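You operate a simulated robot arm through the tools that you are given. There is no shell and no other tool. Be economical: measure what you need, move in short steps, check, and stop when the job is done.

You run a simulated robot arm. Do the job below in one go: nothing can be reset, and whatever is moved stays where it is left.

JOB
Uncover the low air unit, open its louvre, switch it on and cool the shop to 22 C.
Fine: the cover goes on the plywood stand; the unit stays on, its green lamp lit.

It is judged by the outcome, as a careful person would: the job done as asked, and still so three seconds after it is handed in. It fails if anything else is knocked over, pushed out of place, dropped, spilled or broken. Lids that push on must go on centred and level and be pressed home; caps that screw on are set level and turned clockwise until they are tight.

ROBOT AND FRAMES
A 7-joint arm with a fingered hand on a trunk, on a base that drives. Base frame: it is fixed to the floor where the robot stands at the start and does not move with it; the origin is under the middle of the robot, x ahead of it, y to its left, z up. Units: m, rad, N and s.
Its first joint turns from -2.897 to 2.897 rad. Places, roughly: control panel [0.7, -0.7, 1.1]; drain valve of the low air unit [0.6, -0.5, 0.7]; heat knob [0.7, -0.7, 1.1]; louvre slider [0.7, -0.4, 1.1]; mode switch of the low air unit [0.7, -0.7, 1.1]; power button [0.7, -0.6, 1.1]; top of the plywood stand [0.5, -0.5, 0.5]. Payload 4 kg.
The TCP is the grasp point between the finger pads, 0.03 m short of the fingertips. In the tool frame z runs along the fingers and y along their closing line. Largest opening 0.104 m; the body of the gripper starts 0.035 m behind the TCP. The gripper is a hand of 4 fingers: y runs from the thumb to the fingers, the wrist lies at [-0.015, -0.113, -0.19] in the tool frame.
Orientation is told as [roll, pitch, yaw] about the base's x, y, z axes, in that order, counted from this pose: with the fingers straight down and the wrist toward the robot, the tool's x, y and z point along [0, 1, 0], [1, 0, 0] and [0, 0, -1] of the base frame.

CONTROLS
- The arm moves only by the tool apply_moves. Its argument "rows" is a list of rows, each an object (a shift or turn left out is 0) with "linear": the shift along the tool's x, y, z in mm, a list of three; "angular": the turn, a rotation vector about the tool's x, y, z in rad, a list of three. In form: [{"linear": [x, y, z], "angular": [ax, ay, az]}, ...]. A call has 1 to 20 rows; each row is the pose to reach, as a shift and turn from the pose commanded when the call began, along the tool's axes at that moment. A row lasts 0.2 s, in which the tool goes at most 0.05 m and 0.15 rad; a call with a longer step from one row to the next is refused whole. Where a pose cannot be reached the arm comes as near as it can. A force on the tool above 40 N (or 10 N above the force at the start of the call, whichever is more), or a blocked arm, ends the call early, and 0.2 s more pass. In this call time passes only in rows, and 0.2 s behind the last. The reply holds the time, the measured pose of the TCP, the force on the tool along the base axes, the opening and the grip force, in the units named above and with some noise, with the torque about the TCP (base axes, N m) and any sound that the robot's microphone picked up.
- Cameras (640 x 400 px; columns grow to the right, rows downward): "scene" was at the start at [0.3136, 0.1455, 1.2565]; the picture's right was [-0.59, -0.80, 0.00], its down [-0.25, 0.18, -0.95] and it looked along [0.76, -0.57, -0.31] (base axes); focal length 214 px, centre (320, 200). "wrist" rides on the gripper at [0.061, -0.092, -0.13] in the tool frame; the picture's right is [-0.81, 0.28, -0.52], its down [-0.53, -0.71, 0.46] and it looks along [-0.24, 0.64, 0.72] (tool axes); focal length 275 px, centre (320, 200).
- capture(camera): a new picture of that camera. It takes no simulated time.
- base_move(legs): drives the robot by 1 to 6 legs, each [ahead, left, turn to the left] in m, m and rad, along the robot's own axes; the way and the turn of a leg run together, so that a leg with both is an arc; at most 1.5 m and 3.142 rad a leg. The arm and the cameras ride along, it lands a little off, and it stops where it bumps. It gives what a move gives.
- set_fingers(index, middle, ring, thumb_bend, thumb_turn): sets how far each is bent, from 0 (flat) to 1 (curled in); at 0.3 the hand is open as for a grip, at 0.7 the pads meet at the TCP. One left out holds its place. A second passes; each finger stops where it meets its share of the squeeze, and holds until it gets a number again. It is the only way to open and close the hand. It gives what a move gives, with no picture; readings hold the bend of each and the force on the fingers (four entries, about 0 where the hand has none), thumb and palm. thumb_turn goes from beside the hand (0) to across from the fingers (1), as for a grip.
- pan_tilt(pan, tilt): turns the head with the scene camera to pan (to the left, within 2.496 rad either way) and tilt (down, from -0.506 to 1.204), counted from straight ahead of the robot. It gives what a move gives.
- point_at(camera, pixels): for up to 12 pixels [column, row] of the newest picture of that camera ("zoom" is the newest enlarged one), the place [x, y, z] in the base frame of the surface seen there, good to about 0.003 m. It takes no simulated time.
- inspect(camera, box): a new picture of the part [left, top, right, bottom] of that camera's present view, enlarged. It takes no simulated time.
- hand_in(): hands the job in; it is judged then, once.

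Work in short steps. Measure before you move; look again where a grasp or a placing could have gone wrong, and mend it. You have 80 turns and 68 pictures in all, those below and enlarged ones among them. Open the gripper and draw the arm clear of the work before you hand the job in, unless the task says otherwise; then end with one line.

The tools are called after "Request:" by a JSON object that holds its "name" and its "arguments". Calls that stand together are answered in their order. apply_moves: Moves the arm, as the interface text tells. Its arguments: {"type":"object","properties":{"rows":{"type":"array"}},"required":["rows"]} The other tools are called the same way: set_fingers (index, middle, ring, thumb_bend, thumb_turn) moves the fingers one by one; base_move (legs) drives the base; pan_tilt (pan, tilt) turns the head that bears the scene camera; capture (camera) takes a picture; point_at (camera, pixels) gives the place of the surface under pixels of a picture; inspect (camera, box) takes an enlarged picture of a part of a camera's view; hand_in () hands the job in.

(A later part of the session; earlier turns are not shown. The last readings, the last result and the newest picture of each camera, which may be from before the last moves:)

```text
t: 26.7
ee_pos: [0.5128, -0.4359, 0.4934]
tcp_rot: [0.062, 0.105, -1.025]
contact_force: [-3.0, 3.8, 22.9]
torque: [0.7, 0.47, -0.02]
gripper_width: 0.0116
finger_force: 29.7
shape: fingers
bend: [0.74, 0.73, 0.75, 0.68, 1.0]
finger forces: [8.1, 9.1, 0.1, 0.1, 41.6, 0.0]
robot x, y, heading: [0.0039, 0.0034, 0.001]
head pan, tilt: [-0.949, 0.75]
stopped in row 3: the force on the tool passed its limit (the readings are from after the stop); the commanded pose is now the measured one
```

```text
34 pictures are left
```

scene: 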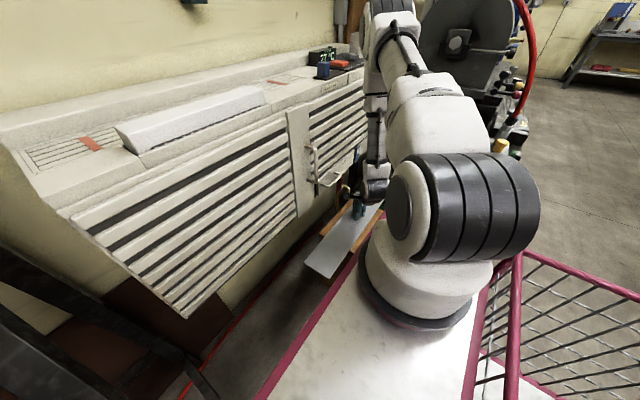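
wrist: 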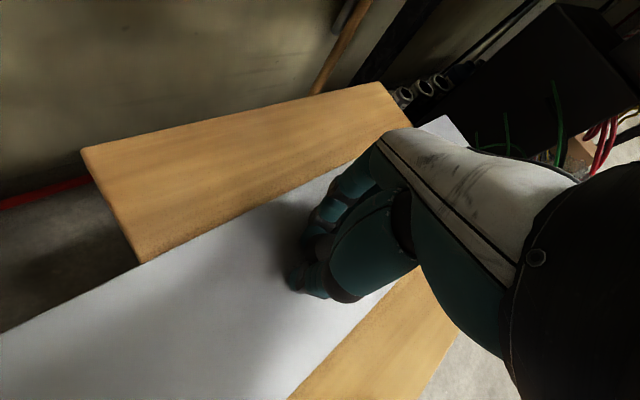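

The plate is on the stand (23 N). I back off 1.5 mm to relieve the push, then open the hand.

Request:
{"name": "apply_moves", "arguments": {"rows": [{"linear": [0.1, -0.15, -1.5]}]}}

Request:
{"name": "set_fingers", "arguments": {"index": 0.6, "middle": 0.6, "ring": 0.6, "thumb_bend": 0.55}}

Request:
{"name": "set_fingers", "arguments": {"index": 0.3, "middle": 0.3, "ring": 0.3, "thumb_bend": 0.3}}

Request:
{"name": "capture", "arguments": {"camera": "wrist"}}

```text
t: 27.1
ee_pos: [0.5122, -0.4362, 0.4945]
tcp_rot: [0.062, 0.106, -1.022]
contact_force: [-1.0, 0.7, 0.3]
torque: [0.17, 0.1, 0.02]
gripper_width: 0.0116
finger_force: 19.7
shape: fingers
bend: [0.74, 0.73, 0.75, 0.67, 1.0]
finger forces: [9.1, 9.7, 0.1, 0.1, 21.1, 0.1]
robot x, y, heading: [-0.0018, -0.0024, 0.002]
head pan, tilt: [-0.949, 0.75]
```

```text
t: 28.3
ee_pos: [0.5137, -0.4369, 0.4955]
tcp_rot: [0.062, 0.104, -1.022]
contact_force: [-3.0, 5.1, 21.9]
torque: [-0.05, 0.18, -0.09]
gripper_width: 0.0212
finger_force: 13.1
shape: fingers
bend: [0.68, 0.64, 0.63, 0.55, 1.0]
finger forces: [14.9, 6.1, 4.6, 0.1, 0.1, 0.0]
robot x, y, heading: [0.0009, -0.0001, 0.001]
head pan, tilt: [-0.949, 0.75]
stopped: the force on the tool passed its limit (the readings are from after the stop); the commanded pose is now the measured one
```

```text
t: 28.6
ee_pos: [0.5134, -0.4373, 0.4984]
tcp_rot: [0.064, 0.099, -1.022]
contact_force: [-6.9, 10.3, 43.5]
torque: [-1.11, 0.01, -0.17]
gripper_width: 0.0601
finger_force: 22.0
shape: fingers
bend: [0.6, 0.34, 0.33, 0.3, 0.98]
finger forces: [16.9, 11.5, 15.3, 0.0, 0.0, 0.0]
robot x, y, heading: [0.0001, 0.0013, -0.003]
head pan, tilt: [-0.949, 0.75]
stopped: the force on the tool passed its limit (the readings are from after the stop); the commanded pose is now the measured one
```

```text
33 pictures are left
```

wrist: 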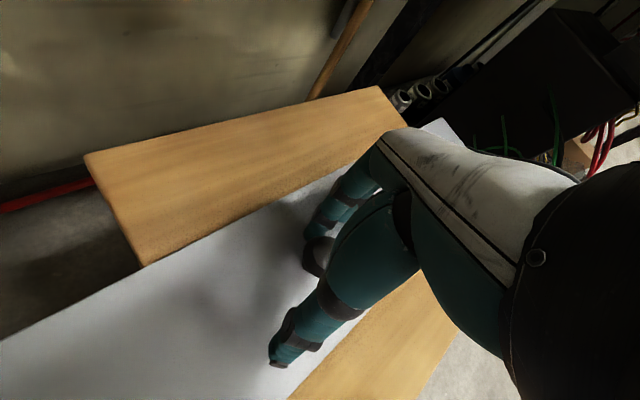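

The opening fingers press down onto the plate (43 N). The thumb is free, so I raise 8 mm, then finish opening.

Request:
{"name": "apply_moves", "arguments": {"rows": [{"linear": [0.2, -0.4, -4]}, {"linear": [0.5, -0.9, -8]}]}}

Request:
{"name": "capture", "arguments": {"camera": "wrist"}}

```text
t: 29.2
ee_pos: [0.5135, -0.4364, 0.5032]
tcp_rot: [0.06, 0.104, -1.024]
contact_force: [0.0, -0.9, 0.2]
torque: [0.0, 0.03, -0.01]
gripper_width: 0.1027
finger_force: 0.1
shape: fingers
bend: [0.3, 0.3, 0.3, 0.3, 0.98]
finger forces: [0.0, 0.0, 0.0, 0.1, 0.0, 0.1]
robot x, y, heading: [0.0022, -0.0006, -0.001]
head pan, tilt: [-0.949, 0.75]
```

```text
32 pictures are left
```

wrist: 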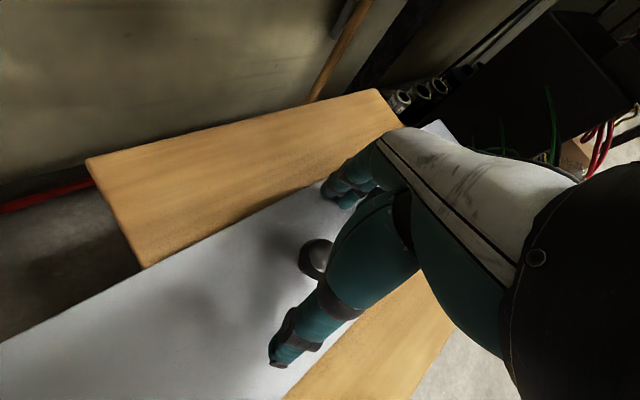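

Hand open and free; the plate is lying flat. I rise straight up, slowly at first.

Request:
{"name": "apply_moves", "arguments": {"rows": [{"linear": [0.6, -1.1, -10]}, {"linear": [1.6, -2.7, -25]}, {"linear": [3.3, -5.4, -50]}, {"linear": [5.9, -9.7, -90]}, {"linear": [8.5, -14, -130]}, {"linear": [11.1, -18.3, -170]}, {"linear": [13.7, -22.6, -210]}]}}

Request:
{"name": "capture", "arguments": {"camera": "wrist"}}

```text
t: 30.8
ee_pos: [0.5153, -0.4334, 0.7168]
tcp_rot: [0.063, 0.105, -1.023]
contact_force: [-1.1, 0.1, 0.4]
torque: [-0.03, 0.02, -0.01]
gripper_width: 0.103
finger_force: 0.1
shape: fingers
bend: [0.3, 0.3, 0.3, 0.3, 0.98]
finger forces: [0.0, 0.0, 0.0, 0.0, 0.0, 0.1]
robot x, y, heading: [-0.0015, 0.0025, 0.0]
head pan, tilt: [-0.949, 0.75]
```

```text
31 pictures are left
```

wrist: 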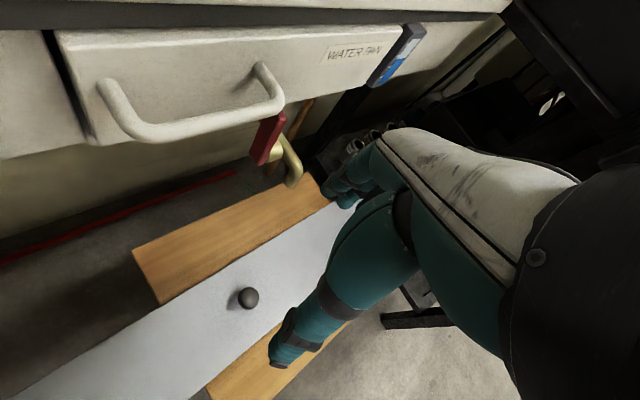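

The cover is settled on the stand. I continue up to z≈1.25 while levelling the hand.

Request:
{"name": "apply_moves", "arguments": {"rows": [{"linear": [2.5, -4, -38]}, {"linear": [5, -8, -76]}, {"linear": [7.4, -12.2, -114]}, {"linear": [9.9, -16.3, -152]}, {"linear": [12.4, -20.4, -190]}, {"linear": [14.9, -24.5, -228]}, {"linear": [17.3, -28.6, -266]}, {"linear": [19.8, -32.7, -304]}, {"linear": [22.3, -36.7, -342]}, {"linear": [24.8, -40.8, -380]}, {"linear": [27.2, -44.9, -418]}, {"linear": [29.7, -49, -456], "angular": [-0.03, -0.02, 0]}, {"linear": [32.2, -53, -494], "angular": [-0.07, -0.042, 0]}, {"linear": [34.7, -57, -530], "angular": [-0.107, -0.065, 0]}]}}

Request:
{"name": "pan_tilt", "arguments": {"pan": -0.75, "tilt": 0.4}}

Request:
{"name": "inspect", "arguments": {"camera": "scene", "box": [280, 120, 480, 240]}}

Request:
{"name": "capture", "arguments": {"camera": "wrist"}}

```text
t: 33.8
ee_pos: [0.5147, -0.4305, 1.2512]
tcp_rot: [-0.004, -0.004, -1.024]
contact_force: [0.0, 0.0, 0.4]
torque: [0.04, -0.04, 0.03]
gripper_width: 0.1027
finger_force: 0.1
shape: fingers
bend: [0.3, 0.3, 0.3, 0.3, 0.98]
finger forces: [0.1, 0.0, 0.1, 0.1, 0.0, 0.0]
robot x, y, heading: [-0.0008, -0.0007, -0.001]
head pan, tilt: [-0.949, 0.75]
```

```text
t: 34.7
ee_pos: [0.5146, -0.4307, 1.2511]
tcp_rot: [-0.005, -0.003, -1.025]
contact_force: [0.1, 0.5, 0.2]
torque: [0.01, 0.02, 0.0]
gripper_width: 0.1027
finger_force: 0.0
shape: fingers
bend: [0.3, 0.3, 0.3, 0.3, 0.98]
finger forces: [0.0, 0.0, 0.0, 0.0, 0.1, 0.0]
robot x, y, heading: [-0.001, -0.0028, 0.001]
head pan, tilt: [-0.75, 0.4]
```

```text
3.20 times, centred on (380, 180) of scene
```

zoom: 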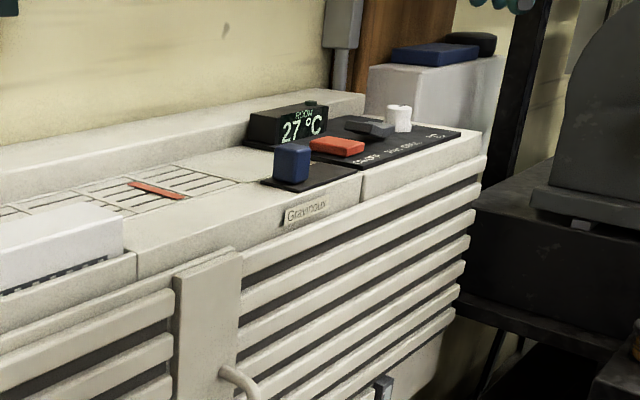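

```text
29 pictures are left
```

wrist: 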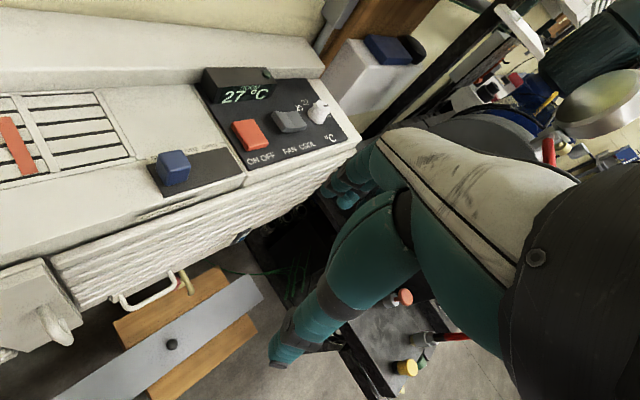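

From here the panel is visible; I enlarge it and measure the controls.

Request:
{"name": "inspect", "arguments": {"camera": "wrist", "box": [140, 60, 364, 200]}}

Request:
{"name": "point_at", "arguments": {"camera": "wrist", "pixels": [[174, 155], [174, 172], [230, 152], [240, 127], [258, 130], [243, 144], [280, 116], [298, 120], [289, 118], [317, 104], [324, 112], [335, 118]]}}

```text
2.86 times, centred on (252, 130) of wrist
```

zoom: 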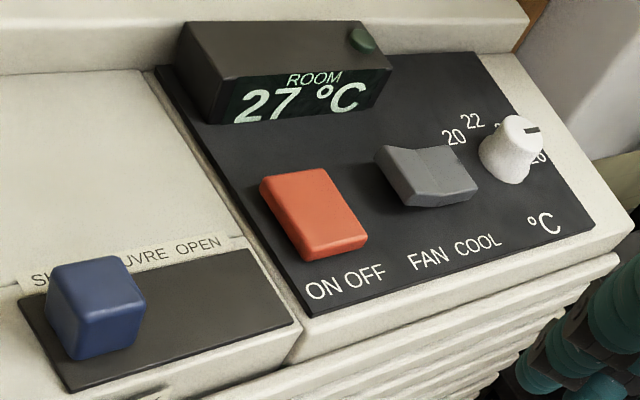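

```text
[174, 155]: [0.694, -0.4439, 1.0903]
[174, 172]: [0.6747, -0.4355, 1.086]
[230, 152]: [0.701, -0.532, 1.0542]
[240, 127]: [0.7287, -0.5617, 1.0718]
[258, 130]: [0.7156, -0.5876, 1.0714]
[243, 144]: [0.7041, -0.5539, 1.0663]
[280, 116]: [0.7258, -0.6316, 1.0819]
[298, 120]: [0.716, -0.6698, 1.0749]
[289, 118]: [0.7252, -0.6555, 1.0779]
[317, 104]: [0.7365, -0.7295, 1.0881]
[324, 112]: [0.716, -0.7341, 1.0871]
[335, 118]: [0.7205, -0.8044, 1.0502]
```

I measure the surfaces more finely: block, red button halves, rocker halves, knob pointer.

Request:
{"name": "point_at", "arguments": {"camera": "zoom", "pixels": [[275, 195], [315, 185], [300, 215], [345, 220], [310, 240], [355, 235], [400, 165], [450, 175], [410, 190], [455, 190], [520, 130], [532, 130]]}}

Request:
{"name": "point_at", "arguments": {"camera": "zoom", "pixels": [[60, 275], [110, 262], [80, 310], [135, 295], [290, 310], [155, 150], [475, 122], [455, 138], [540, 158], [507, 120], [500, 140], [270, 310]]}}

```text
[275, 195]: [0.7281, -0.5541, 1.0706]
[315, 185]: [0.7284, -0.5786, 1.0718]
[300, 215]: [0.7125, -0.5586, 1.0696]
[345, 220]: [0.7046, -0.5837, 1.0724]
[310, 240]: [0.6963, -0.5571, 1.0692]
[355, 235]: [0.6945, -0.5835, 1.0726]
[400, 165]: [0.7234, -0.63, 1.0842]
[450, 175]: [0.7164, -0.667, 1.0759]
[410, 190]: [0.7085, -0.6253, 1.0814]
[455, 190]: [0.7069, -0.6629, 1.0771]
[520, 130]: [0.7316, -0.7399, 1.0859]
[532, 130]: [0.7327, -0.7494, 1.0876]
```

```text
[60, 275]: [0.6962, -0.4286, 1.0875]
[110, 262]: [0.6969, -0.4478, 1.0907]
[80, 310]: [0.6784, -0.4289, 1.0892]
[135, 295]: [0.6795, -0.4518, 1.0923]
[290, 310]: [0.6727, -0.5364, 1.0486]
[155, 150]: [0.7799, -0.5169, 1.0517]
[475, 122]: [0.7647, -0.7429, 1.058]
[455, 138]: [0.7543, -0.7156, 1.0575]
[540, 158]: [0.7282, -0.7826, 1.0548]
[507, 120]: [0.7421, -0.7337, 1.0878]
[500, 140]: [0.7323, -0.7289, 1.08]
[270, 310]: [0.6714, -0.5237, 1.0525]
```

Block centre ≈ (0.685,−0.441), slot runs to y≈−0.535. I move above it with yaw 0 and curl the ring finger out of the way.

Request:
{"name": "apply_moves", "arguments": {"rows": [{"linear": [18, 11, 6], "angular": [0, 0, -0.128]}, {"linear": [36, 22, 12], "angular": [0, 0, -0.256]}, {"linear": [54, 34, 18], "angular": [0, 0, -0.384]}, {"linear": [72, 45, 25], "angular": [0, 0, -0.512]}, {"linear": [90, 56, 31], "angular": [0, 0, -0.64]}, {"linear": [108, 67, 37], "angular": [0, 0, -0.768]}, {"linear": [126, 79, 44], "angular": [0, 0, -0.9]}, {"linear": [144, 90, 50], "angular": [0, 0, -1.025]}]}}

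Request:
{"name": "set_fingers", "arguments": {"ring": 1.0}}

Request:
{"name": "inspect", "arguments": {"camera": "scene", "box": [320, 60, 480, 180]}}

Request:
{"name": "capture", "arguments": {"camera": "wrist"}}

```text
t: 36.5
ee_pos: [0.6864, -0.435, 1.1999]
tcp_rot: [-0.004, 0.001, 0.0]
contact_force: [0.3, 0.1, 0.0]
torque: [-0.06, 0.01, -0.01]
gripper_width: 0.103
finger_force: 0.0
shape: fingers
bend: [0.3, 0.3, 0.3, 0.3, 0.98]
finger forces: [0.1, 0.0, 0.0, 0.0, 0.1, 0.0]
robot x, y, heading: [0.0009, 0.0006, 0.004]
head pan, tilt: [-0.75, 0.4]
```

```text
t: 37.5
ee_pos: [0.6853, -0.4357, 1.1992]
tcp_rot: [-0.006, 0.0, -0.002]
contact_force: [0.4, 0.4, -0.2]
torque: [0.0, 0.02, 0.04]
gripper_width: 0.1031
finger_force: 0.0
shape: fingers
bend: [0.3, 0.3, 1.0, 0.3, 0.98]
finger forces: [0.0, 0.0, 0.1, 0.1, 0.1, 0.1]
robot x, y, heading: [-0.0026, 0.0003, -0.005]
head pan, tilt: [-0.75, 0.4]
```

```text
3.33 times, centred on (400, 120) of scene
```

zoom: 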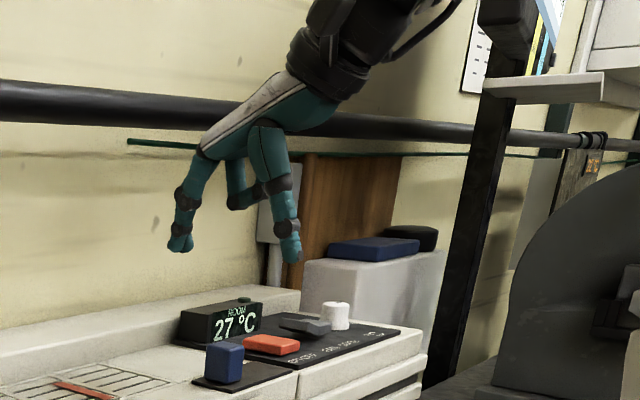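

```text
26 pictures are left
```

wrist: 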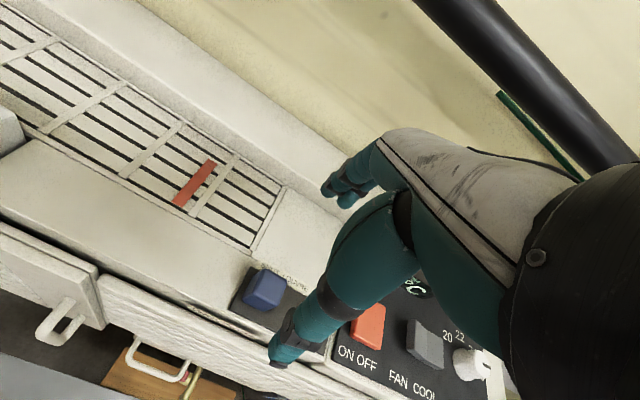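

Fingers straddle the block in x. I descend to TCP z≈1.096 and pinch with index, middle and thumb.

Request:
{"name": "apply_moves", "arguments": {"rows": [{"linear": [0, 0, 35]}, {"linear": [0, 0, 70]}, {"linear": [0, 0, 95]}, {"linear": [0, 0, 103]}]}}

Request:
{"name": "set_fingers", "arguments": {"index": 0.7, "middle": 0.7, "thumb_bend": 0.7}}

Request:
{"name": "inspect", "arguments": {"camera": "scene", "box": [320, 80, 480, 200]}}

```text
t: 38.5
ee_pos: [0.6867, -0.4369, 1.0974]
tcp_rot: [-0.005, 0.0, -0.003]
contact_force: [-0.8, 0.6, 0.4]
torque: [0.01, -0.03, 0.02]
gripper_width: 0.1029
finger_force: 0.1
shape: fingers
bend: [0.3, 0.3, 1.0, 0.3, 0.98]
finger forces: [0.0, 0.0, 0.0, 0.0, 0.1, 0.0]
robot x, y, heading: [-0.0042, -0.0027, -0.0]
head pan, tilt: [-0.75, 0.4]
```

```text
t: 39.5
ee_pos: [0.6859, -0.4366, 1.0971]
tcp_rot: [-0.005, 0.0, 0.0]
contact_force: [11.4, -0.5, 1.0]
torque: [-0.05, -0.3, 0.01]
gripper_width: 0.024
finger_force: 11.7
shape: fingers
bend: [0.6, 0.62, 1.0, 0.63, 1.0]
finger forces: [8.3, 8.8, 0.0, 0.0, 6.1, 0.0]
robot x, y, heading: [0.0025, -0.0035, 0.0]
head pan, tilt: [-0.75, 0.4]
```

```text
3.33 times, centred on (400, 140) of scene
```

zoom: 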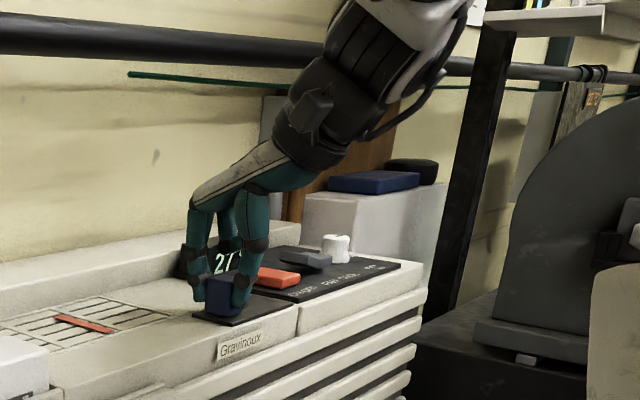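

The block is pinched. I slide it toward OPEN (−y), 70 mm first.

Request:
{"name": "apply_moves", "arguments": {"rows": [{"linear": [-8, 0, 0]}, {"linear": [-18, 0, 0]}, {"linear": [-30, 0, 0]}, {"linear": [-42, 0, 0]}, {"linear": [-54, 0, 0]}, {"linear": [-64, 0, 0]}]}}

Request:
{"name": "inspect", "arguments": {"camera": "scene", "box": [320, 80, 480, 200]}}

```text
t: 40.9
ee_pos: [0.6841, -0.4997, 1.0974]
tcp_rot: [-0.004, 0.001, -0.002]
contact_force: [15.5, 0.2, 2.5]
torque: [-0.02, -0.49, 0.07]
gripper_width: 0.0238
finger_force: 12.7
shape: fingers
bend: [0.59, 0.61, 1.0, 0.64, 1.0]
finger forces: [9.6, 10.6, 0.0, 0.1, 4.9, 0.0]
robot x, y, heading: [0.0018, -0.0006, -0.002]
head pan, tilt: [-0.75, 0.4]
```

```text
3.33 times, centred on (400, 140) of scene
```

zoom: 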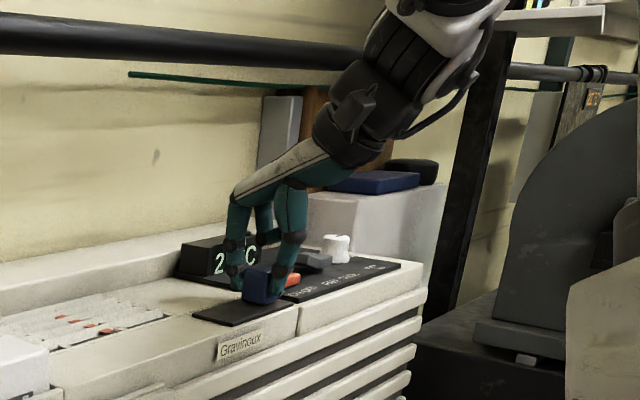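

Louvre blades are turning. I push on in small steps to the stop.

Request:
{"name": "apply_moves", "arguments": {"rows": [{"linear": [-4, 0, 0]}, {"linear": [-8, 0, 0]}, {"linear": [-11, 0, 0]}, {"linear": [-14, 0, 0]}]}}

Request:
{"name": "capture", "arguments": {"camera": "wrist"}}

```text
t: 41.9
ee_pos: [0.6862, -0.5117, 1.0968]
tcp_rot: [-0.003, 0.003, -0.001]
contact_force: [10.4, 14.9, 3.1]
torque: [0.39, -0.29, 0.2]
gripper_width: 0.0236
finger_force: 10.8
shape: fingers
bend: [0.59, 0.61, 1.0, 0.64, 1.0]
finger forces: [7.3, 8.6, 0.1, 0.0, 6.2, 0.0]
robot x, y, heading: [0.0043, -0.0038, -0.0]
head pan, tilt: [-0.75, 0.4]
```

```text
23 pictures are left
```

wrist: 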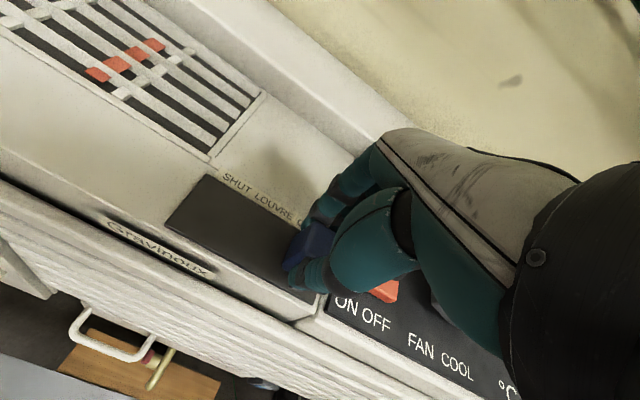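

The stop is reached (15 N), blades open. I open the fingers and rise.

Request:
{"name": "set_fingers", "arguments": {"index": 0.3, "middle": 0.3, "thumb_bend": 0.3}}

Request:
{"name": "apply_moves", "arguments": {"rows": [{"linear": [0, 0, -30]}, {"linear": [0, 0, -65]}, {"linear": [0, 0, -95]}]}}

Request:
{"name": "inspect", "arguments": {"camera": "scene", "box": [280, 120, 460, 230]}}

```text
t: 42.9
ee_pos: [0.6854, -0.514, 1.0976]
tcp_rot: [-0.006, 0.001, -0.002]
contact_force: [0.0, 0.3, -0.1]
torque: [0.03, -0.03, 0.01]
gripper_width: 0.1027
finger_force: 0.1
shape: fingers
bend: [0.3, 0.3, 1.0, 0.3, 0.98]
finger forces: [0.0, 0.0, 0.0, 0.0, 0.0, 0.0]
robot x, y, heading: [0.0003, -0.0017, -0.002]
head pan, tilt: [-0.75, 0.4]
```

```text
t: 43.7
ee_pos: [0.6833, -0.5136, 1.1925]
tcp_rot: [-0.004, 0.0, -0.002]
contact_force: [0.3, 0.4, 0.1]
torque: [0.04, 0.03, -0.02]
gripper_width: 0.1025
finger_force: 0.1
shape: fingers
bend: [0.3, 0.3, 1.0, 0.3, 0.98]
finger forces: [0.0, 0.0, 0.0, 0.0, 0.0, 0.0]
robot x, y, heading: [-0.0017, -0.0013, -0.004]
head pan, tilt: [-0.75, 0.4]
```

```text
3.56 times, centred on (370, 175) of scene
```

zoom: 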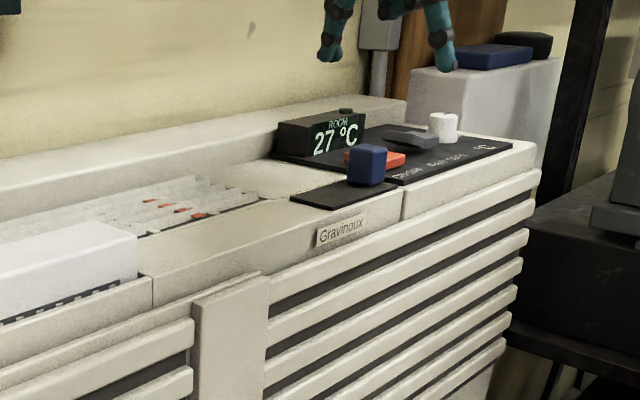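

Louvre open with the slider at its end. I close into a pinch and move above the red button at (0.713,−0.572).

Request:
{"name": "set_fingers", "arguments": {"index": 0.72, "middle": 0.72, "thumb_bend": 0.68}}

Request:
{"name": "apply_moves", "arguments": {"rows": [{"linear": [-20, 10, 15]}, {"linear": [-40, 20, 35]}, {"linear": [-58, 29, 55]}, {"linear": [-58, 29, 72]}]}}

Request:
{"name": "inspect", "arguments": {"camera": "scene", "box": [320, 80, 480, 200]}}

Request:
{"name": "inspect", "arguments": {"camera": "wrist", "box": [200, 160, 440, 340]}}

```text
t: 44.7
ee_pos: [0.6832, -0.5131, 1.1917]
tcp_rot: [-0.004, 0.002, -0.002]
contact_force: [1.0, 0.9, -0.4]
torque: [0.02, -0.01, 0.0]
gripper_width: 0.0
finger_force: 0.1
shape: fingers
bend: [0.72, 0.72, 1.0, 0.68, 1.0]
finger forces: [0.0, 0.0, 0.0, 0.0, 0.0, 0.0]
robot x, y, heading: [-0.0012, -0.0015, 0.001]
head pan, tilt: [-0.75, 0.4]
```

```text
t: 45.7
ee_pos: [0.7129, -0.5716, 1.1194]
tcp_rot: [-0.006, -0.001, -0.002]
contact_force: [0.1, -0.3, -0.3]
torque: [0.0, 0.01, -0.01]
gripper_width: 0.0
finger_force: 0.0
shape: fingers
bend: [0.72, 0.72, 1.0, 0.68, 1.0]
finger forces: [0.0, 0.0, 0.0, 0.0, 0.0, 0.0]
robot x, y, heading: [0.0013, 0.0027, 0.0]
head pan, tilt: [-0.75, 0.4]
```

```text
3.33 times, centred on (400, 140) of scene
```

zoom: 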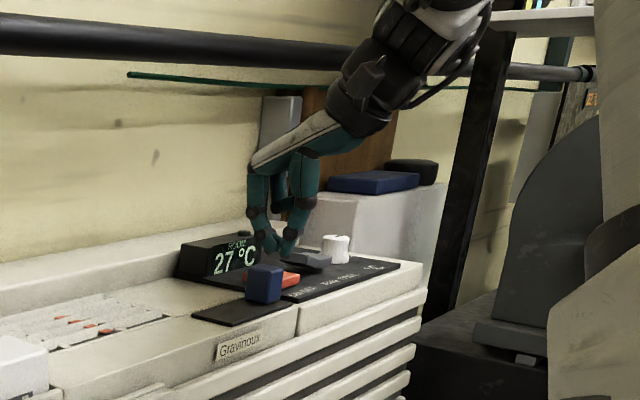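

```text
2.22 times, centred on (320, 250) of wrist
```

zoom: 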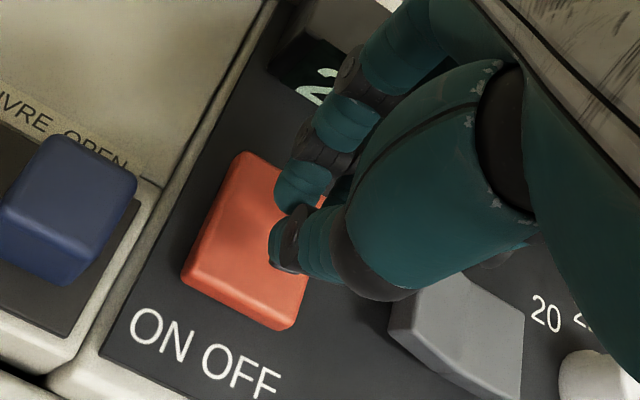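

Fingertips are over the button. I press slowly until force or a click appears.

Request:
{"name": "apply_moves", "arguments": {"rows": [{"linear": [0, 0, 10]}, {"linear": [0, 0, 15]}, {"linear": [0, 0, 18]}, {"linear": [0, 0, 20]}]}}

```text
t: 46.7
ee_pos: [0.7128, -0.5704, 1.0998]
tcp_rot: [-0.005, 0.001, -0.002]
contact_force: [-0.5, -0.6, 0.9]
torque: [-0.02, 0.04, -0.02]
gripper_width: 0.0
finger_force: 0.2
shape: fingers
bend: [0.72, 0.72, 1.0, 0.68, 1.0]
finger forces: [0.1, 0.0, 0.0, 0.0, 0.8, 0.1]
robot x, y, heading: [-0.0029, 0.0044, -0.002]
head pan, tilt: [-0.75, 0.4]
```

Contact is just starting at the thumb (0.8 N). I press on by 1.5 mm steps.

Request:
{"name": "apply_moves", "arguments": {"rows": [{"linear": [0, 0, 1.5]}, {"linear": [0, 0, 3]}, {"linear": [0, 0, 4.5]}, {"linear": [0, 0, 6]}]}}

Request:
{"name": "inspect", "arguments": {"camera": "scene", "box": [340, 120, 440, 190]}}

```text
t: 47.7
ee_pos: [0.7135, -0.5712, 1.0953]
tcp_rot: [-0.005, 0.0, -0.001]
contact_force: [-0.8, 0.6, 9.2]
torque: [0.07, 0.17, 0.0]
gripper_width: 0.0
finger_force: 5.2
shape: fingers
bend: [0.72, 0.72, 1.0, 0.68, 1.0]
finger forces: [0.0, 0.1, 0.0, 0.1, 10.0, 0.1]
robot x, y, heading: [-0.0013, -0.0009, 0.002]
head pan, tilt: [-0.75, 0.4]
heard: click
```

```text
5.71 times, centred on (390, 155) of scene
```

zoom: 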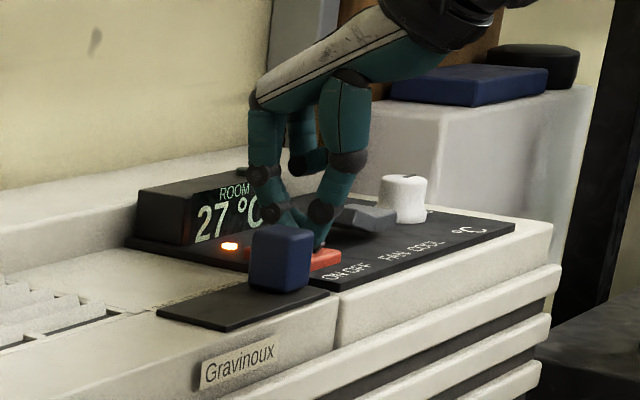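

Click heard and an orange light shows at (230,245) in the enlargement. I lift off and look at the lamps.

Request:
{"name": "apply_moves", "arguments": {"rows": [{"linear": [0, 0, -10]}, {"linear": [10, -20, -40]}, {"linear": [30, -50, -75]}, {"linear": [50, -80, -100]}]}}

Request:
{"name": "inspect", "arguments": {"camera": "scene", "box": [340, 120, 440, 190]}}

Request:
{"name": "capture", "arguments": {"camera": "wrist"}}

```text
refused: row 3 steps farther than a row can; nothing moved
```

```text
5.71 times, centred on (390, 155) of scene
```

zoom: 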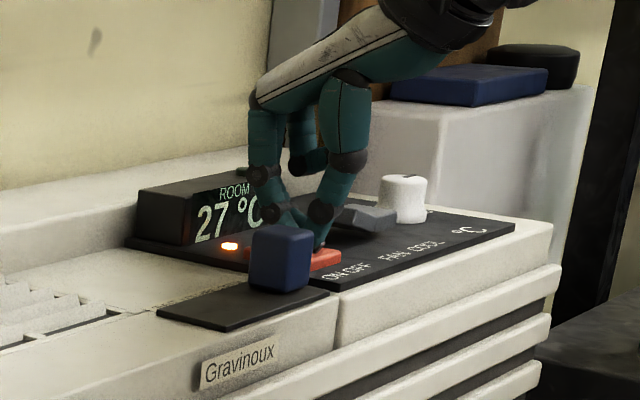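

```text
17 pictures are left
```

wrist: 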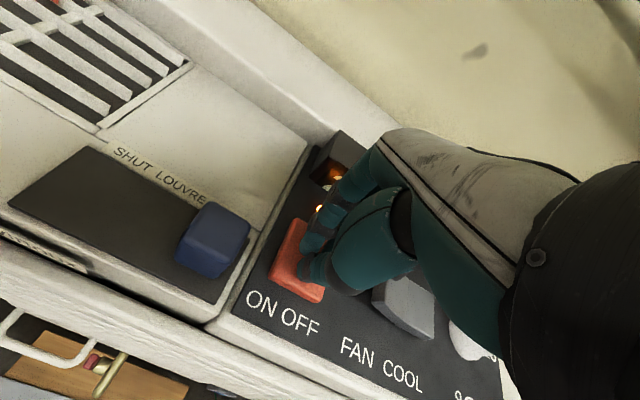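

I retry with shorter steps: lift and draw back for a clear view of the panel.

Request:
{"name": "apply_moves", "arguments": {"rows": [{"linear": [0, 0, -10]}, {"linear": [0, 0, -45]}, {"linear": [5, -25, -75]}, {"linear": [10, -60, -95]}, {"linear": [20, -100, -110]}]}}

Request:
{"name": "inspect", "arguments": {"camera": "scene", "box": [340, 120, 440, 190]}}

```text
t: 48.9
ee_pos: [0.6138, -0.5529, 1.2041]
tcp_rot: [-0.004, 0.003, 0.003]
contact_force: [0.7, -0.5, -0.4]
torque: [0.04, 0.04, 0.02]
gripper_width: 0.0001
finger_force: 0.1
shape: fingers
bend: [0.72, 0.72, 1.0, 0.68, 1.0]
finger forces: [0.0, 0.0, 0.1, 0.1, 0.0, 0.0]
robot x, y, heading: [0.0013, -0.0012, -0.004]
head pan, tilt: [-0.75, 0.4]
```

```text
5.71 times, centred on (390, 155) of scene
```

zoom: 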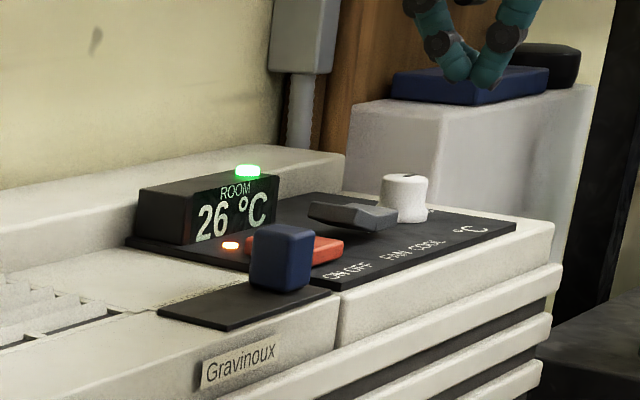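

The green lamp is lit and the room reads 26 °C, so it is cooling. I look at the amber lamp and the knob from the wrist camera.

Request:
{"name": "capture", "arguments": {"camera": "wrist"}}

Request:
{"name": "inspect", "arguments": {"camera": "wrist", "box": [240, 90, 480, 240]}}

```text
15 pictures are left
```

wrist: 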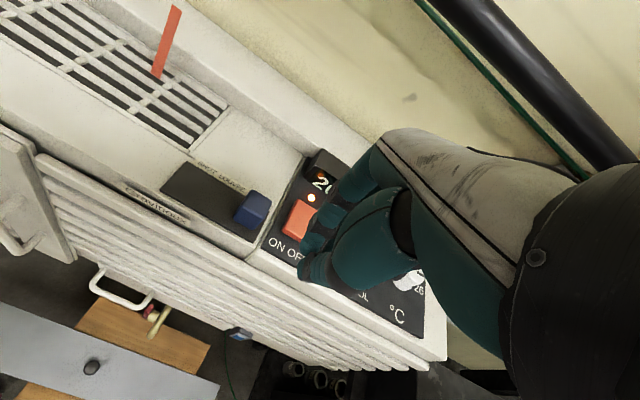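

```text
2.67 times, centred on (360, 165) of wrist
```

zoom: 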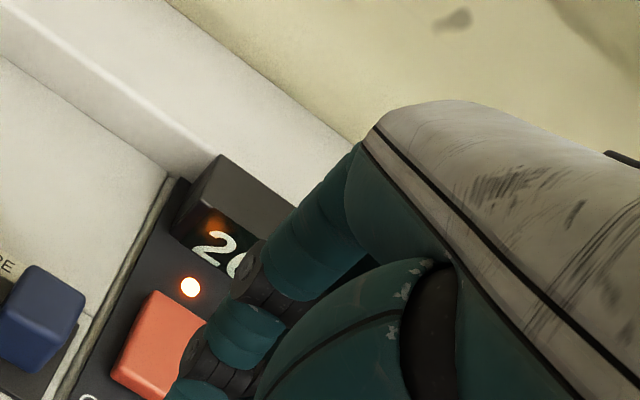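

The amber light is just the power lamp, the tell-tale ribbon is blowing. I move above the heat knob with yaw ≈ −1.45 and the hand open to see its pointer.

Request:
{"name": "apply_moves", "arguments": {"rows": [{"linear": [-19, 11, -5], "angular": [0, 0, 0.145]}, {"linear": [-38, 23, -10], "angular": [0, 0, 0.29]}, {"linear": [-57, 34, -15], "angular": [0, 0, 0.435]}, {"linear": [-76, 46, -20], "angular": [0, 0, 0.58]}, {"linear": [-95, 58, -25], "angular": [0, 0, 0.725]}, {"linear": [-114, 70, -30], "angular": [0, 0, 0.87]}, {"linear": [-133, 81, -30], "angular": [0, 0, 1.015]}, {"linear": [-152, 92, -30], "angular": [0, 0, 1.16]}, {"linear": [-171, 104, -30], "angular": [0, 0, 1.305]}, {"linear": [-190, 116, -30], "angular": [0, 0, 1.45]}]}}

Request:
{"name": "set_fingers", "arguments": {"index": 0.3, "middle": 0.3, "thumb_bend": 0.3}}

Request:
{"name": "inspect", "arguments": {"camera": "wrist", "box": [140, 180, 380, 360]}}

Request:
{"name": "inspect", "arguments": {"camera": "scene", "box": [340, 80, 480, 190]}}

```text
t: 51.1
ee_pos: [0.7306, -0.7412, 1.235]
tcp_rot: [0.0, -0.003, -1.454]
contact_force: [0.7, -0.3, 0.3]
torque: [-0.01, -0.01, 0.01]
gripper_width: 0.0
finger_force: 0.1
shape: fingers
bend: [0.72, 0.72, 1.0, 0.68, 1.0]
finger forces: [0.1, 0.0, 0.0, 0.1, 0.0, 0.0]
robot x, y, heading: [0.0008, -0.0042, 0.001]
head pan, tilt: [-0.75, 0.4]
```

```text
t: 52.1
ee_pos: [0.731, -0.7413, 1.2354]
tcp_rot: [-0.001, -0.004, -1.451]
contact_force: [-0.2, -0.1, 0.2]
torque: [0.01, -0.04, -0.01]
gripper_width: 0.103
finger_force: 0.0
shape: fingers
bend: [0.3, 0.3, 1.0, 0.3, 0.98]
finger forces: [0.1, 0.1, 0.1, 0.1, 0.1, 0.0]
robot x, y, heading: [-0.0032, -0.001, -0.002]
head pan, tilt: [-0.75, 0.4]
```

```text
2.22 times, centred on (260, 270) of wrist
```

zoom: 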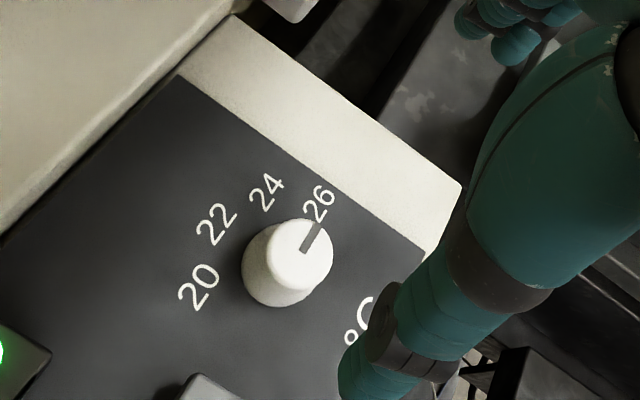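

```text
3.64 times, centred on (410, 135) of scene
```

zoom: 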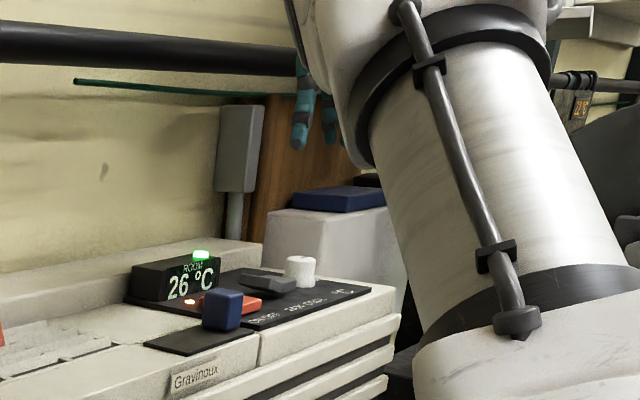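

The pointer is at 26. I capture the wrist view to measure labels, knob and pointer.

Request:
{"name": "point_at", "arguments": {"camera": "zoom", "pixels": [[290, 215], [380, 225], [340, 195], [372, 190]]}}

Request:
{"name": "capture", "arguments": {"camera": "wrist"}}

Request:
{"name": "point_at", "arguments": {"camera": "wrist", "pixels": [[205, 309], [213, 280], [236, 266], [260, 271], [251, 294], [258, 282], [241, 293], [265, 293], [252, 284], [252, 305], [232, 305]]}}

```text
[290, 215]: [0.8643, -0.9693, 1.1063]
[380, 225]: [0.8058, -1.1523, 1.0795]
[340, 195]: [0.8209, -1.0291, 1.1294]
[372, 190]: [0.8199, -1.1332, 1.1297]
```

```text
11 pictures are left
```

wrist: 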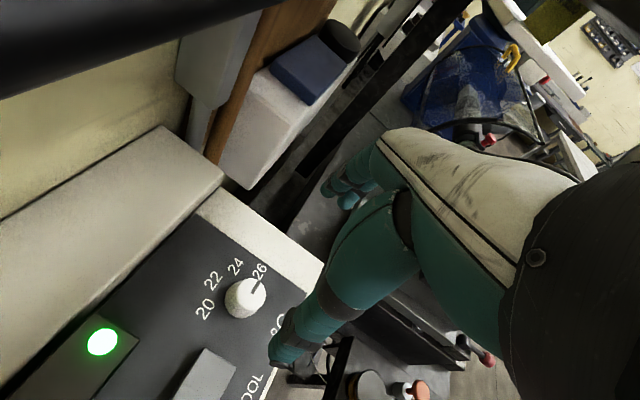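

```text
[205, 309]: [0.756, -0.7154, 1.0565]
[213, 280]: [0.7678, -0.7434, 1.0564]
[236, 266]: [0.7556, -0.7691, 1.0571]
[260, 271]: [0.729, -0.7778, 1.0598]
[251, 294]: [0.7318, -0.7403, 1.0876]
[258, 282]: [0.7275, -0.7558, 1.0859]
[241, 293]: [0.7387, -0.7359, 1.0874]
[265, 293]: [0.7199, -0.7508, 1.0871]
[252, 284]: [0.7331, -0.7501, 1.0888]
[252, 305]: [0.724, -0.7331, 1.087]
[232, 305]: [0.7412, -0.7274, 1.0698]
```

Label circle gives the knob centre (0.731,−0.742) with ~46.5° per 2 °C; the pointer needs +1.62 rad (CCW) from 26 to 22. I pre-close, descend and grip the knob.

Request:
{"name": "set_fingers", "arguments": {"index": 0.45, "middle": 0.45, "thumb_bend": 0.45}}

Request:
{"name": "apply_moves", "arguments": {"rows": [{"linear": [0, 0, 40]}, {"linear": [0, 0, 80]}, {"linear": [0, 0, 115]}, {"linear": [0, 0, 135]}, {"linear": [0, 0, 143]}]}}

Request:
{"name": "set_fingers", "arguments": {"index": 0.72, "middle": 0.72, "thumb_bend": 0.7}}

```text
t: 53.1
ee_pos: [0.7302, -0.7414, 1.2348]
tcp_rot: [-0.002, -0.004, -1.45]
contact_force: [0.1, -0.7, 0.2]
torque: [0.01, -0.05, 0.02]
gripper_width: 0.0654
finger_force: 0.1
shape: fingers
bend: [0.45, 0.45, 1.0, 0.45, 0.99]
finger forces: [0.1, 0.1, 0.0, 0.0, 0.1, 0.1]
robot x, y, heading: [-0.0004, 0.0013, 0.004]
head pan, tilt: [-0.75, 0.4]
```

```text
t: 54.3
ee_pos: [0.7305, -0.7422, 1.0921]
tcp_rot: [-0.002, -0.004, -1.451]
contact_force: [0.7, -0.6, -0.1]
torque: [-0.01, 0.02, -0.01]
gripper_width: 0.0654
finger_force: 0.1
shape: fingers
bend: [0.45, 0.45, 1.0, 0.45, 0.99]
finger forces: [0.1, 0.0, 0.0, 0.0, 0.1, 0.0]
robot x, y, heading: [-0.0012, -0.0038, -0.001]
head pan, tilt: [-0.75, 0.4]
```

```text
t: 55.3
ee_pos: [0.7298, -0.7424, 1.0908]
tcp_rot: [-0.002, -0.006, -1.451]
contact_force: [2.3, -10.4, -0.5]
torque: [-0.22, -0.03, 0.0]
gripper_width: 0.0295
finger_force: 13.8
shape: fingers
bend: [0.59, 0.62, 1.0, 0.6, 1.0]
finger forces: [9.4, 9.1, 0.0, 0.0, 9.5, 0.0]
robot x, y, heading: [-0.0031, -0.0006, -0.002]
head pan, tilt: [-0.75, 0.4]
```

Knob gripped evenly (≈9 N each). I turn it CCW by 1.62 rad.

Request:
{"name": "apply_moves", "arguments": {"rows": [{"angular": [0, 0, -0.135]}, {"angular": [0, 0, -0.27]}, {"angular": [0, 0, -0.405]}, {"angular": [0, 0, -0.54]}, {"angular": [0, 0, -0.675]}, {"angular": [0, 0, -0.81]}, {"angular": [0, 0, -0.945]}, {"angular": [0, 0, -1.08]}, {"angular": [0, 0, -1.215]}, {"angular": [0, 0, -1.35]}, {"angular": [0, 0, -1.485]}, {"angular": [0, 0, -1.62]}]}}

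Request:
{"name": "inspect", "arguments": {"camera": "scene", "box": [350, 120, 450, 190]}}

```text
t: 57.9
ee_pos: [0.7292, -0.7429, 1.0916]
tcp_rot: [-0.004, 0.002, 0.173]
contact_force: [11.5, -1.6, -0.6]
torque: [-0.07, -0.26, -0.03]
gripper_width: 0.0292
finger_force: 15.1
shape: fingers
bend: [0.59, 0.62, 1.0, 0.61, 1.0]
finger forces: [9.2, 11.4, 0.0, 0.0, 9.0, 0.0]
robot x, y, heading: [0.0007, -0.0002, -0.001]
head pan, tilt: [-0.75, 0.4]
```

```text
5.71 times, centred on (400, 155) of scene
```

zoom: 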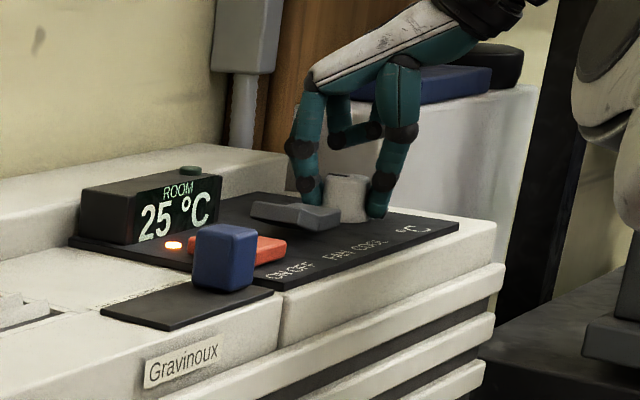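

The room reads 25 °C but the green lamp is off at this moment. I release, rise, and check the pointer.

Request:
{"name": "set_fingers", "arguments": {"index": 0.45, "middle": 0.45, "thumb_bend": 0.45}}

Request:
{"name": "apply_moves", "arguments": {"rows": [{"linear": [0, 0, -30]}, {"linear": [0, 0, -65]}, {"linear": [0, 0, -100]}, {"linear": [0, 0, -140]}, {"linear": [0, -40, -150]}]}}

Request:
{"name": "inspect", "arguments": {"camera": "scene", "box": [350, 120, 450, 190]}}

```text
t: 58.9
ee_pos: [0.7285, -0.7414, 1.0934]
tcp_rot: [-0.005, 0.002, 0.17]
contact_force: [-0.3, 0.1, -0.7]
torque: [-0.02, 0.01, 0.02]
gripper_width: 0.0645
finger_force: 0.0
shape: fingers
bend: [0.45, 0.45, 1.0, 0.45, 0.99]
finger forces: [0.1, 0.0, 0.1, 0.1, 0.0, 0.0]
robot x, y, heading: [0.0005, 0.0009, -0.0]
head pan, tilt: [-0.75, 0.4]
```

```text
t: 60.1
ee_pos: [0.6959, -0.7094, 1.2107]
tcp_rot: [-0.003, 0.003, 0.169]
contact_force: [-0.5, 0.1, 0.3]
torque: [-0.01, -0.03, 0.0]
gripper_width: 0.0645
finger_force: 0.0
shape: fingers
bend: [0.45, 0.45, 1.0, 0.45, 0.99]
finger forces: [0.0, 0.0, 0.0, 0.0, 0.0, 0.0]
out of reach, approached as far as the arm can: row 1, 2, 3, 4, 5
robot x, y, heading: [-0.0003, 0.0016, 0.007]
head pan, tilt: [-0.75, 0.4]
```

```text
5.71 times, centred on (400, 155) of scene
```

zoom: 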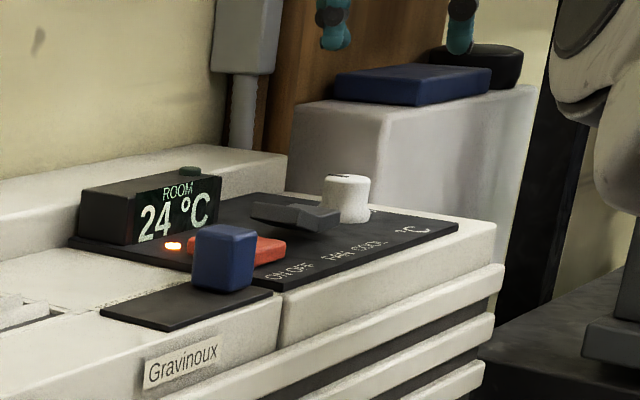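

24 °C and falling; the green lamp evidently means the set value is reached (it was lit at 26 with the knob at 26). I draw back to the earlier clear viewpoint to check the pointer.

Request:
{"name": "apply_moves", "arguments": {"rows": [{"linear": [30, -13, -4], "angular": [0, 0, 0.132]}, {"linear": [60, -26, -8], "angular": [0, 0, 0.264]}, {"linear": [90, -39, -13], "angular": [0, 0, 0.396]}, {"linear": [121, -52, -18], "angular": [0, 0, 0.528]}, {"linear": [151, -64, -22], "angular": [0, 0, 0.66]}, {"linear": [182, -77, -27], "angular": [0, 0, 0.792]}, {"linear": [212, -90, -31], "angular": [0, 0, 0.924]}, {"linear": [243, -103, -36], "angular": [0, 0, 1.056]}, {"linear": [273, -116, -40], "angular": [0, 0, 1.19]}]}}

Request:
{"name": "inspect", "arguments": {"camera": "wrist", "box": [160, 60, 384, 200]}}

```text
t: 62.1
ee_pos: [0.6527, -0.6286, 1.4432]
tcp_rot: [-0.003, 0.002, -1.025]
contact_force: [-0.5, 0.1, 0.3]
torque: [-0.01, 0.0, -0.02]
gripper_width: 0.0644
finger_force: 0.1
shape: fingers
bend: [0.45, 0.45, 1.0, 0.45, 0.99]
finger forces: [0.0, 0.1, 0.0, 0.1, 0.0, 0.0]
out of reach, approached as far as the arm can: row 1, 2, 3, 4, 5, 6, 7, 8, 9
robot x, y, heading: [-0.0025, -0.0027, 0.004]
head pan, tilt: [-0.75, 0.4]
```

```text
2.86 times, centred on (272, 130) of wrist
```

zoom: 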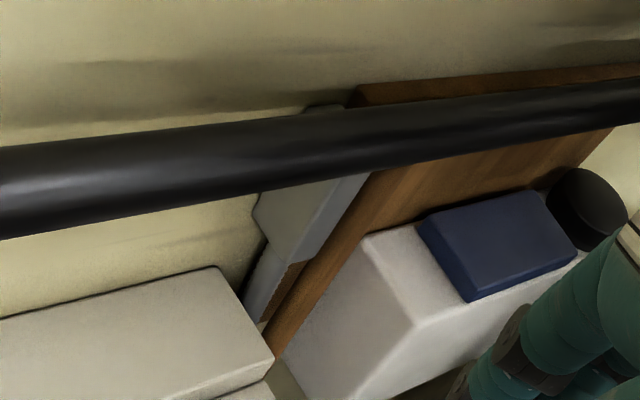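

The arm drifted high to (0.65,−0.63,1.44) near a reach limit, without contact. I bring it to (0.515,−0.43,1.30).

Request:
{"name": "apply_moves", "arguments": {"rows": [{"linear": [-2, -35, 5]}, {"linear": [-4, -70, 15]}, {"linear": [-6, -105, 30]}, {"linear": [-8, -140, 55]}, {"linear": [-10, -175, 85]}, {"linear": [-12, -210, 115]}, {"linear": [-15, -242, 140]}]}}

Request:
{"name": "inspect", "arguments": {"camera": "wrist", "box": [140, 50, 364, 190]}}

```text
t: 63.7
ee_pos: [0.6154, -0.5592, 1.5047]
tcp_rot: [-0.005, -0.001, -1.023]
contact_force: [-0.2, 0.4, 0.2]
torque: [0.01, -0.02, 0.01]
gripper_width: 0.0648
finger_force: 0.0
shape: fingers
bend: [0.45, 0.45, 1.0, 0.45, 0.99]
finger forces: [0.1, 0.1, 0.0, 0.1, 0.1, 0.1]
out of reach, approached as far as the arm can: row 1, 2, 3, 4, 5, 6, 7
robot x, y, heading: [0.0026, 0.0003, 0.001]
head pan, tilt: [-0.75, 0.4]
```

```text
2.86 times, centred on (252, 120) of wrist
```

zoom: 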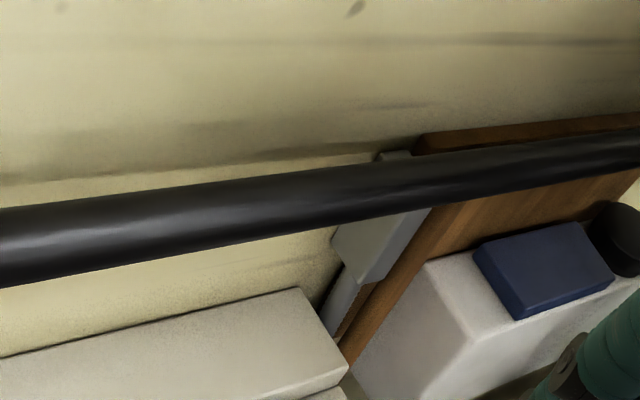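

I leave the arm's odd posture and check the panel with the scene camera.

Request:
{"name": "inspect", "arguments": {"camera": "scene", "box": [360, 130, 430, 175]}}

```text
8.89 times, centred on (395, 152) of scene
```

zoom: 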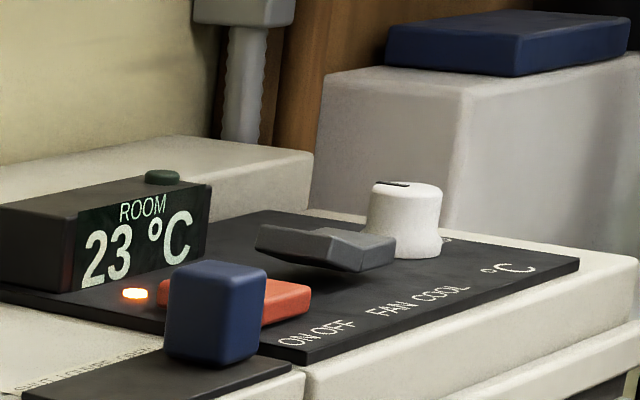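

23 °C; I measure the pointer mark on the knob's top.

Request:
{"name": "point_at", "arguments": {"camera": "zoom", "pixels": [[380, 183], [392, 183], [406, 184], [407, 190], [375, 190], [438, 190], [410, 200]]}}

Request:
{"name": "apply_moves", "arguments": {"rows": [{"linear": [0, -10, 0]}, {"linear": [0, -20, 0]}, {"linear": [0, -30, 0]}, {"linear": [0, -40, 0]}, {"linear": [0, -50, 0]}, {"linear": [0, -60, 0]}, {"linear": [0, -70, 0]}, {"linear": [0, -80, 0]}, {"linear": [0, -90, 0]}, {"linear": [0, -100, 0]}]}}

```text
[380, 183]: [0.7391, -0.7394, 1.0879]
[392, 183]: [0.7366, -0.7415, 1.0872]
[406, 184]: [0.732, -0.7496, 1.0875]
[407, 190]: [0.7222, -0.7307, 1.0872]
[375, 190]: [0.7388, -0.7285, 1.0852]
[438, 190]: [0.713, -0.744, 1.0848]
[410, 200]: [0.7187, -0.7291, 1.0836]
```

```text
t: 65.9
ee_pos: [0.5836, -0.5019, 1.5466]
tcp_rot: [-0.002, -0.003, -1.021]
contact_force: [-0.1, 0.7, 0.5]
torque: [-0.01, 0.03, 0.01]
gripper_width: 0.0646
finger_force: 0.1
shape: fingers
bend: [0.45, 0.45, 1.0, 0.45, 0.99]
finger forces: [0.0, 0.0, 0.1, 0.0, 0.0, 0.0]
out of reach, approached as far as the arm can: row 1, 2, 3, 4, 5, 6, 7, 8, 9, 10
robot x, y, heading: [0.004, -0.0015, 0.001]
head pan, tilt: [-0.75, 0.4]
```

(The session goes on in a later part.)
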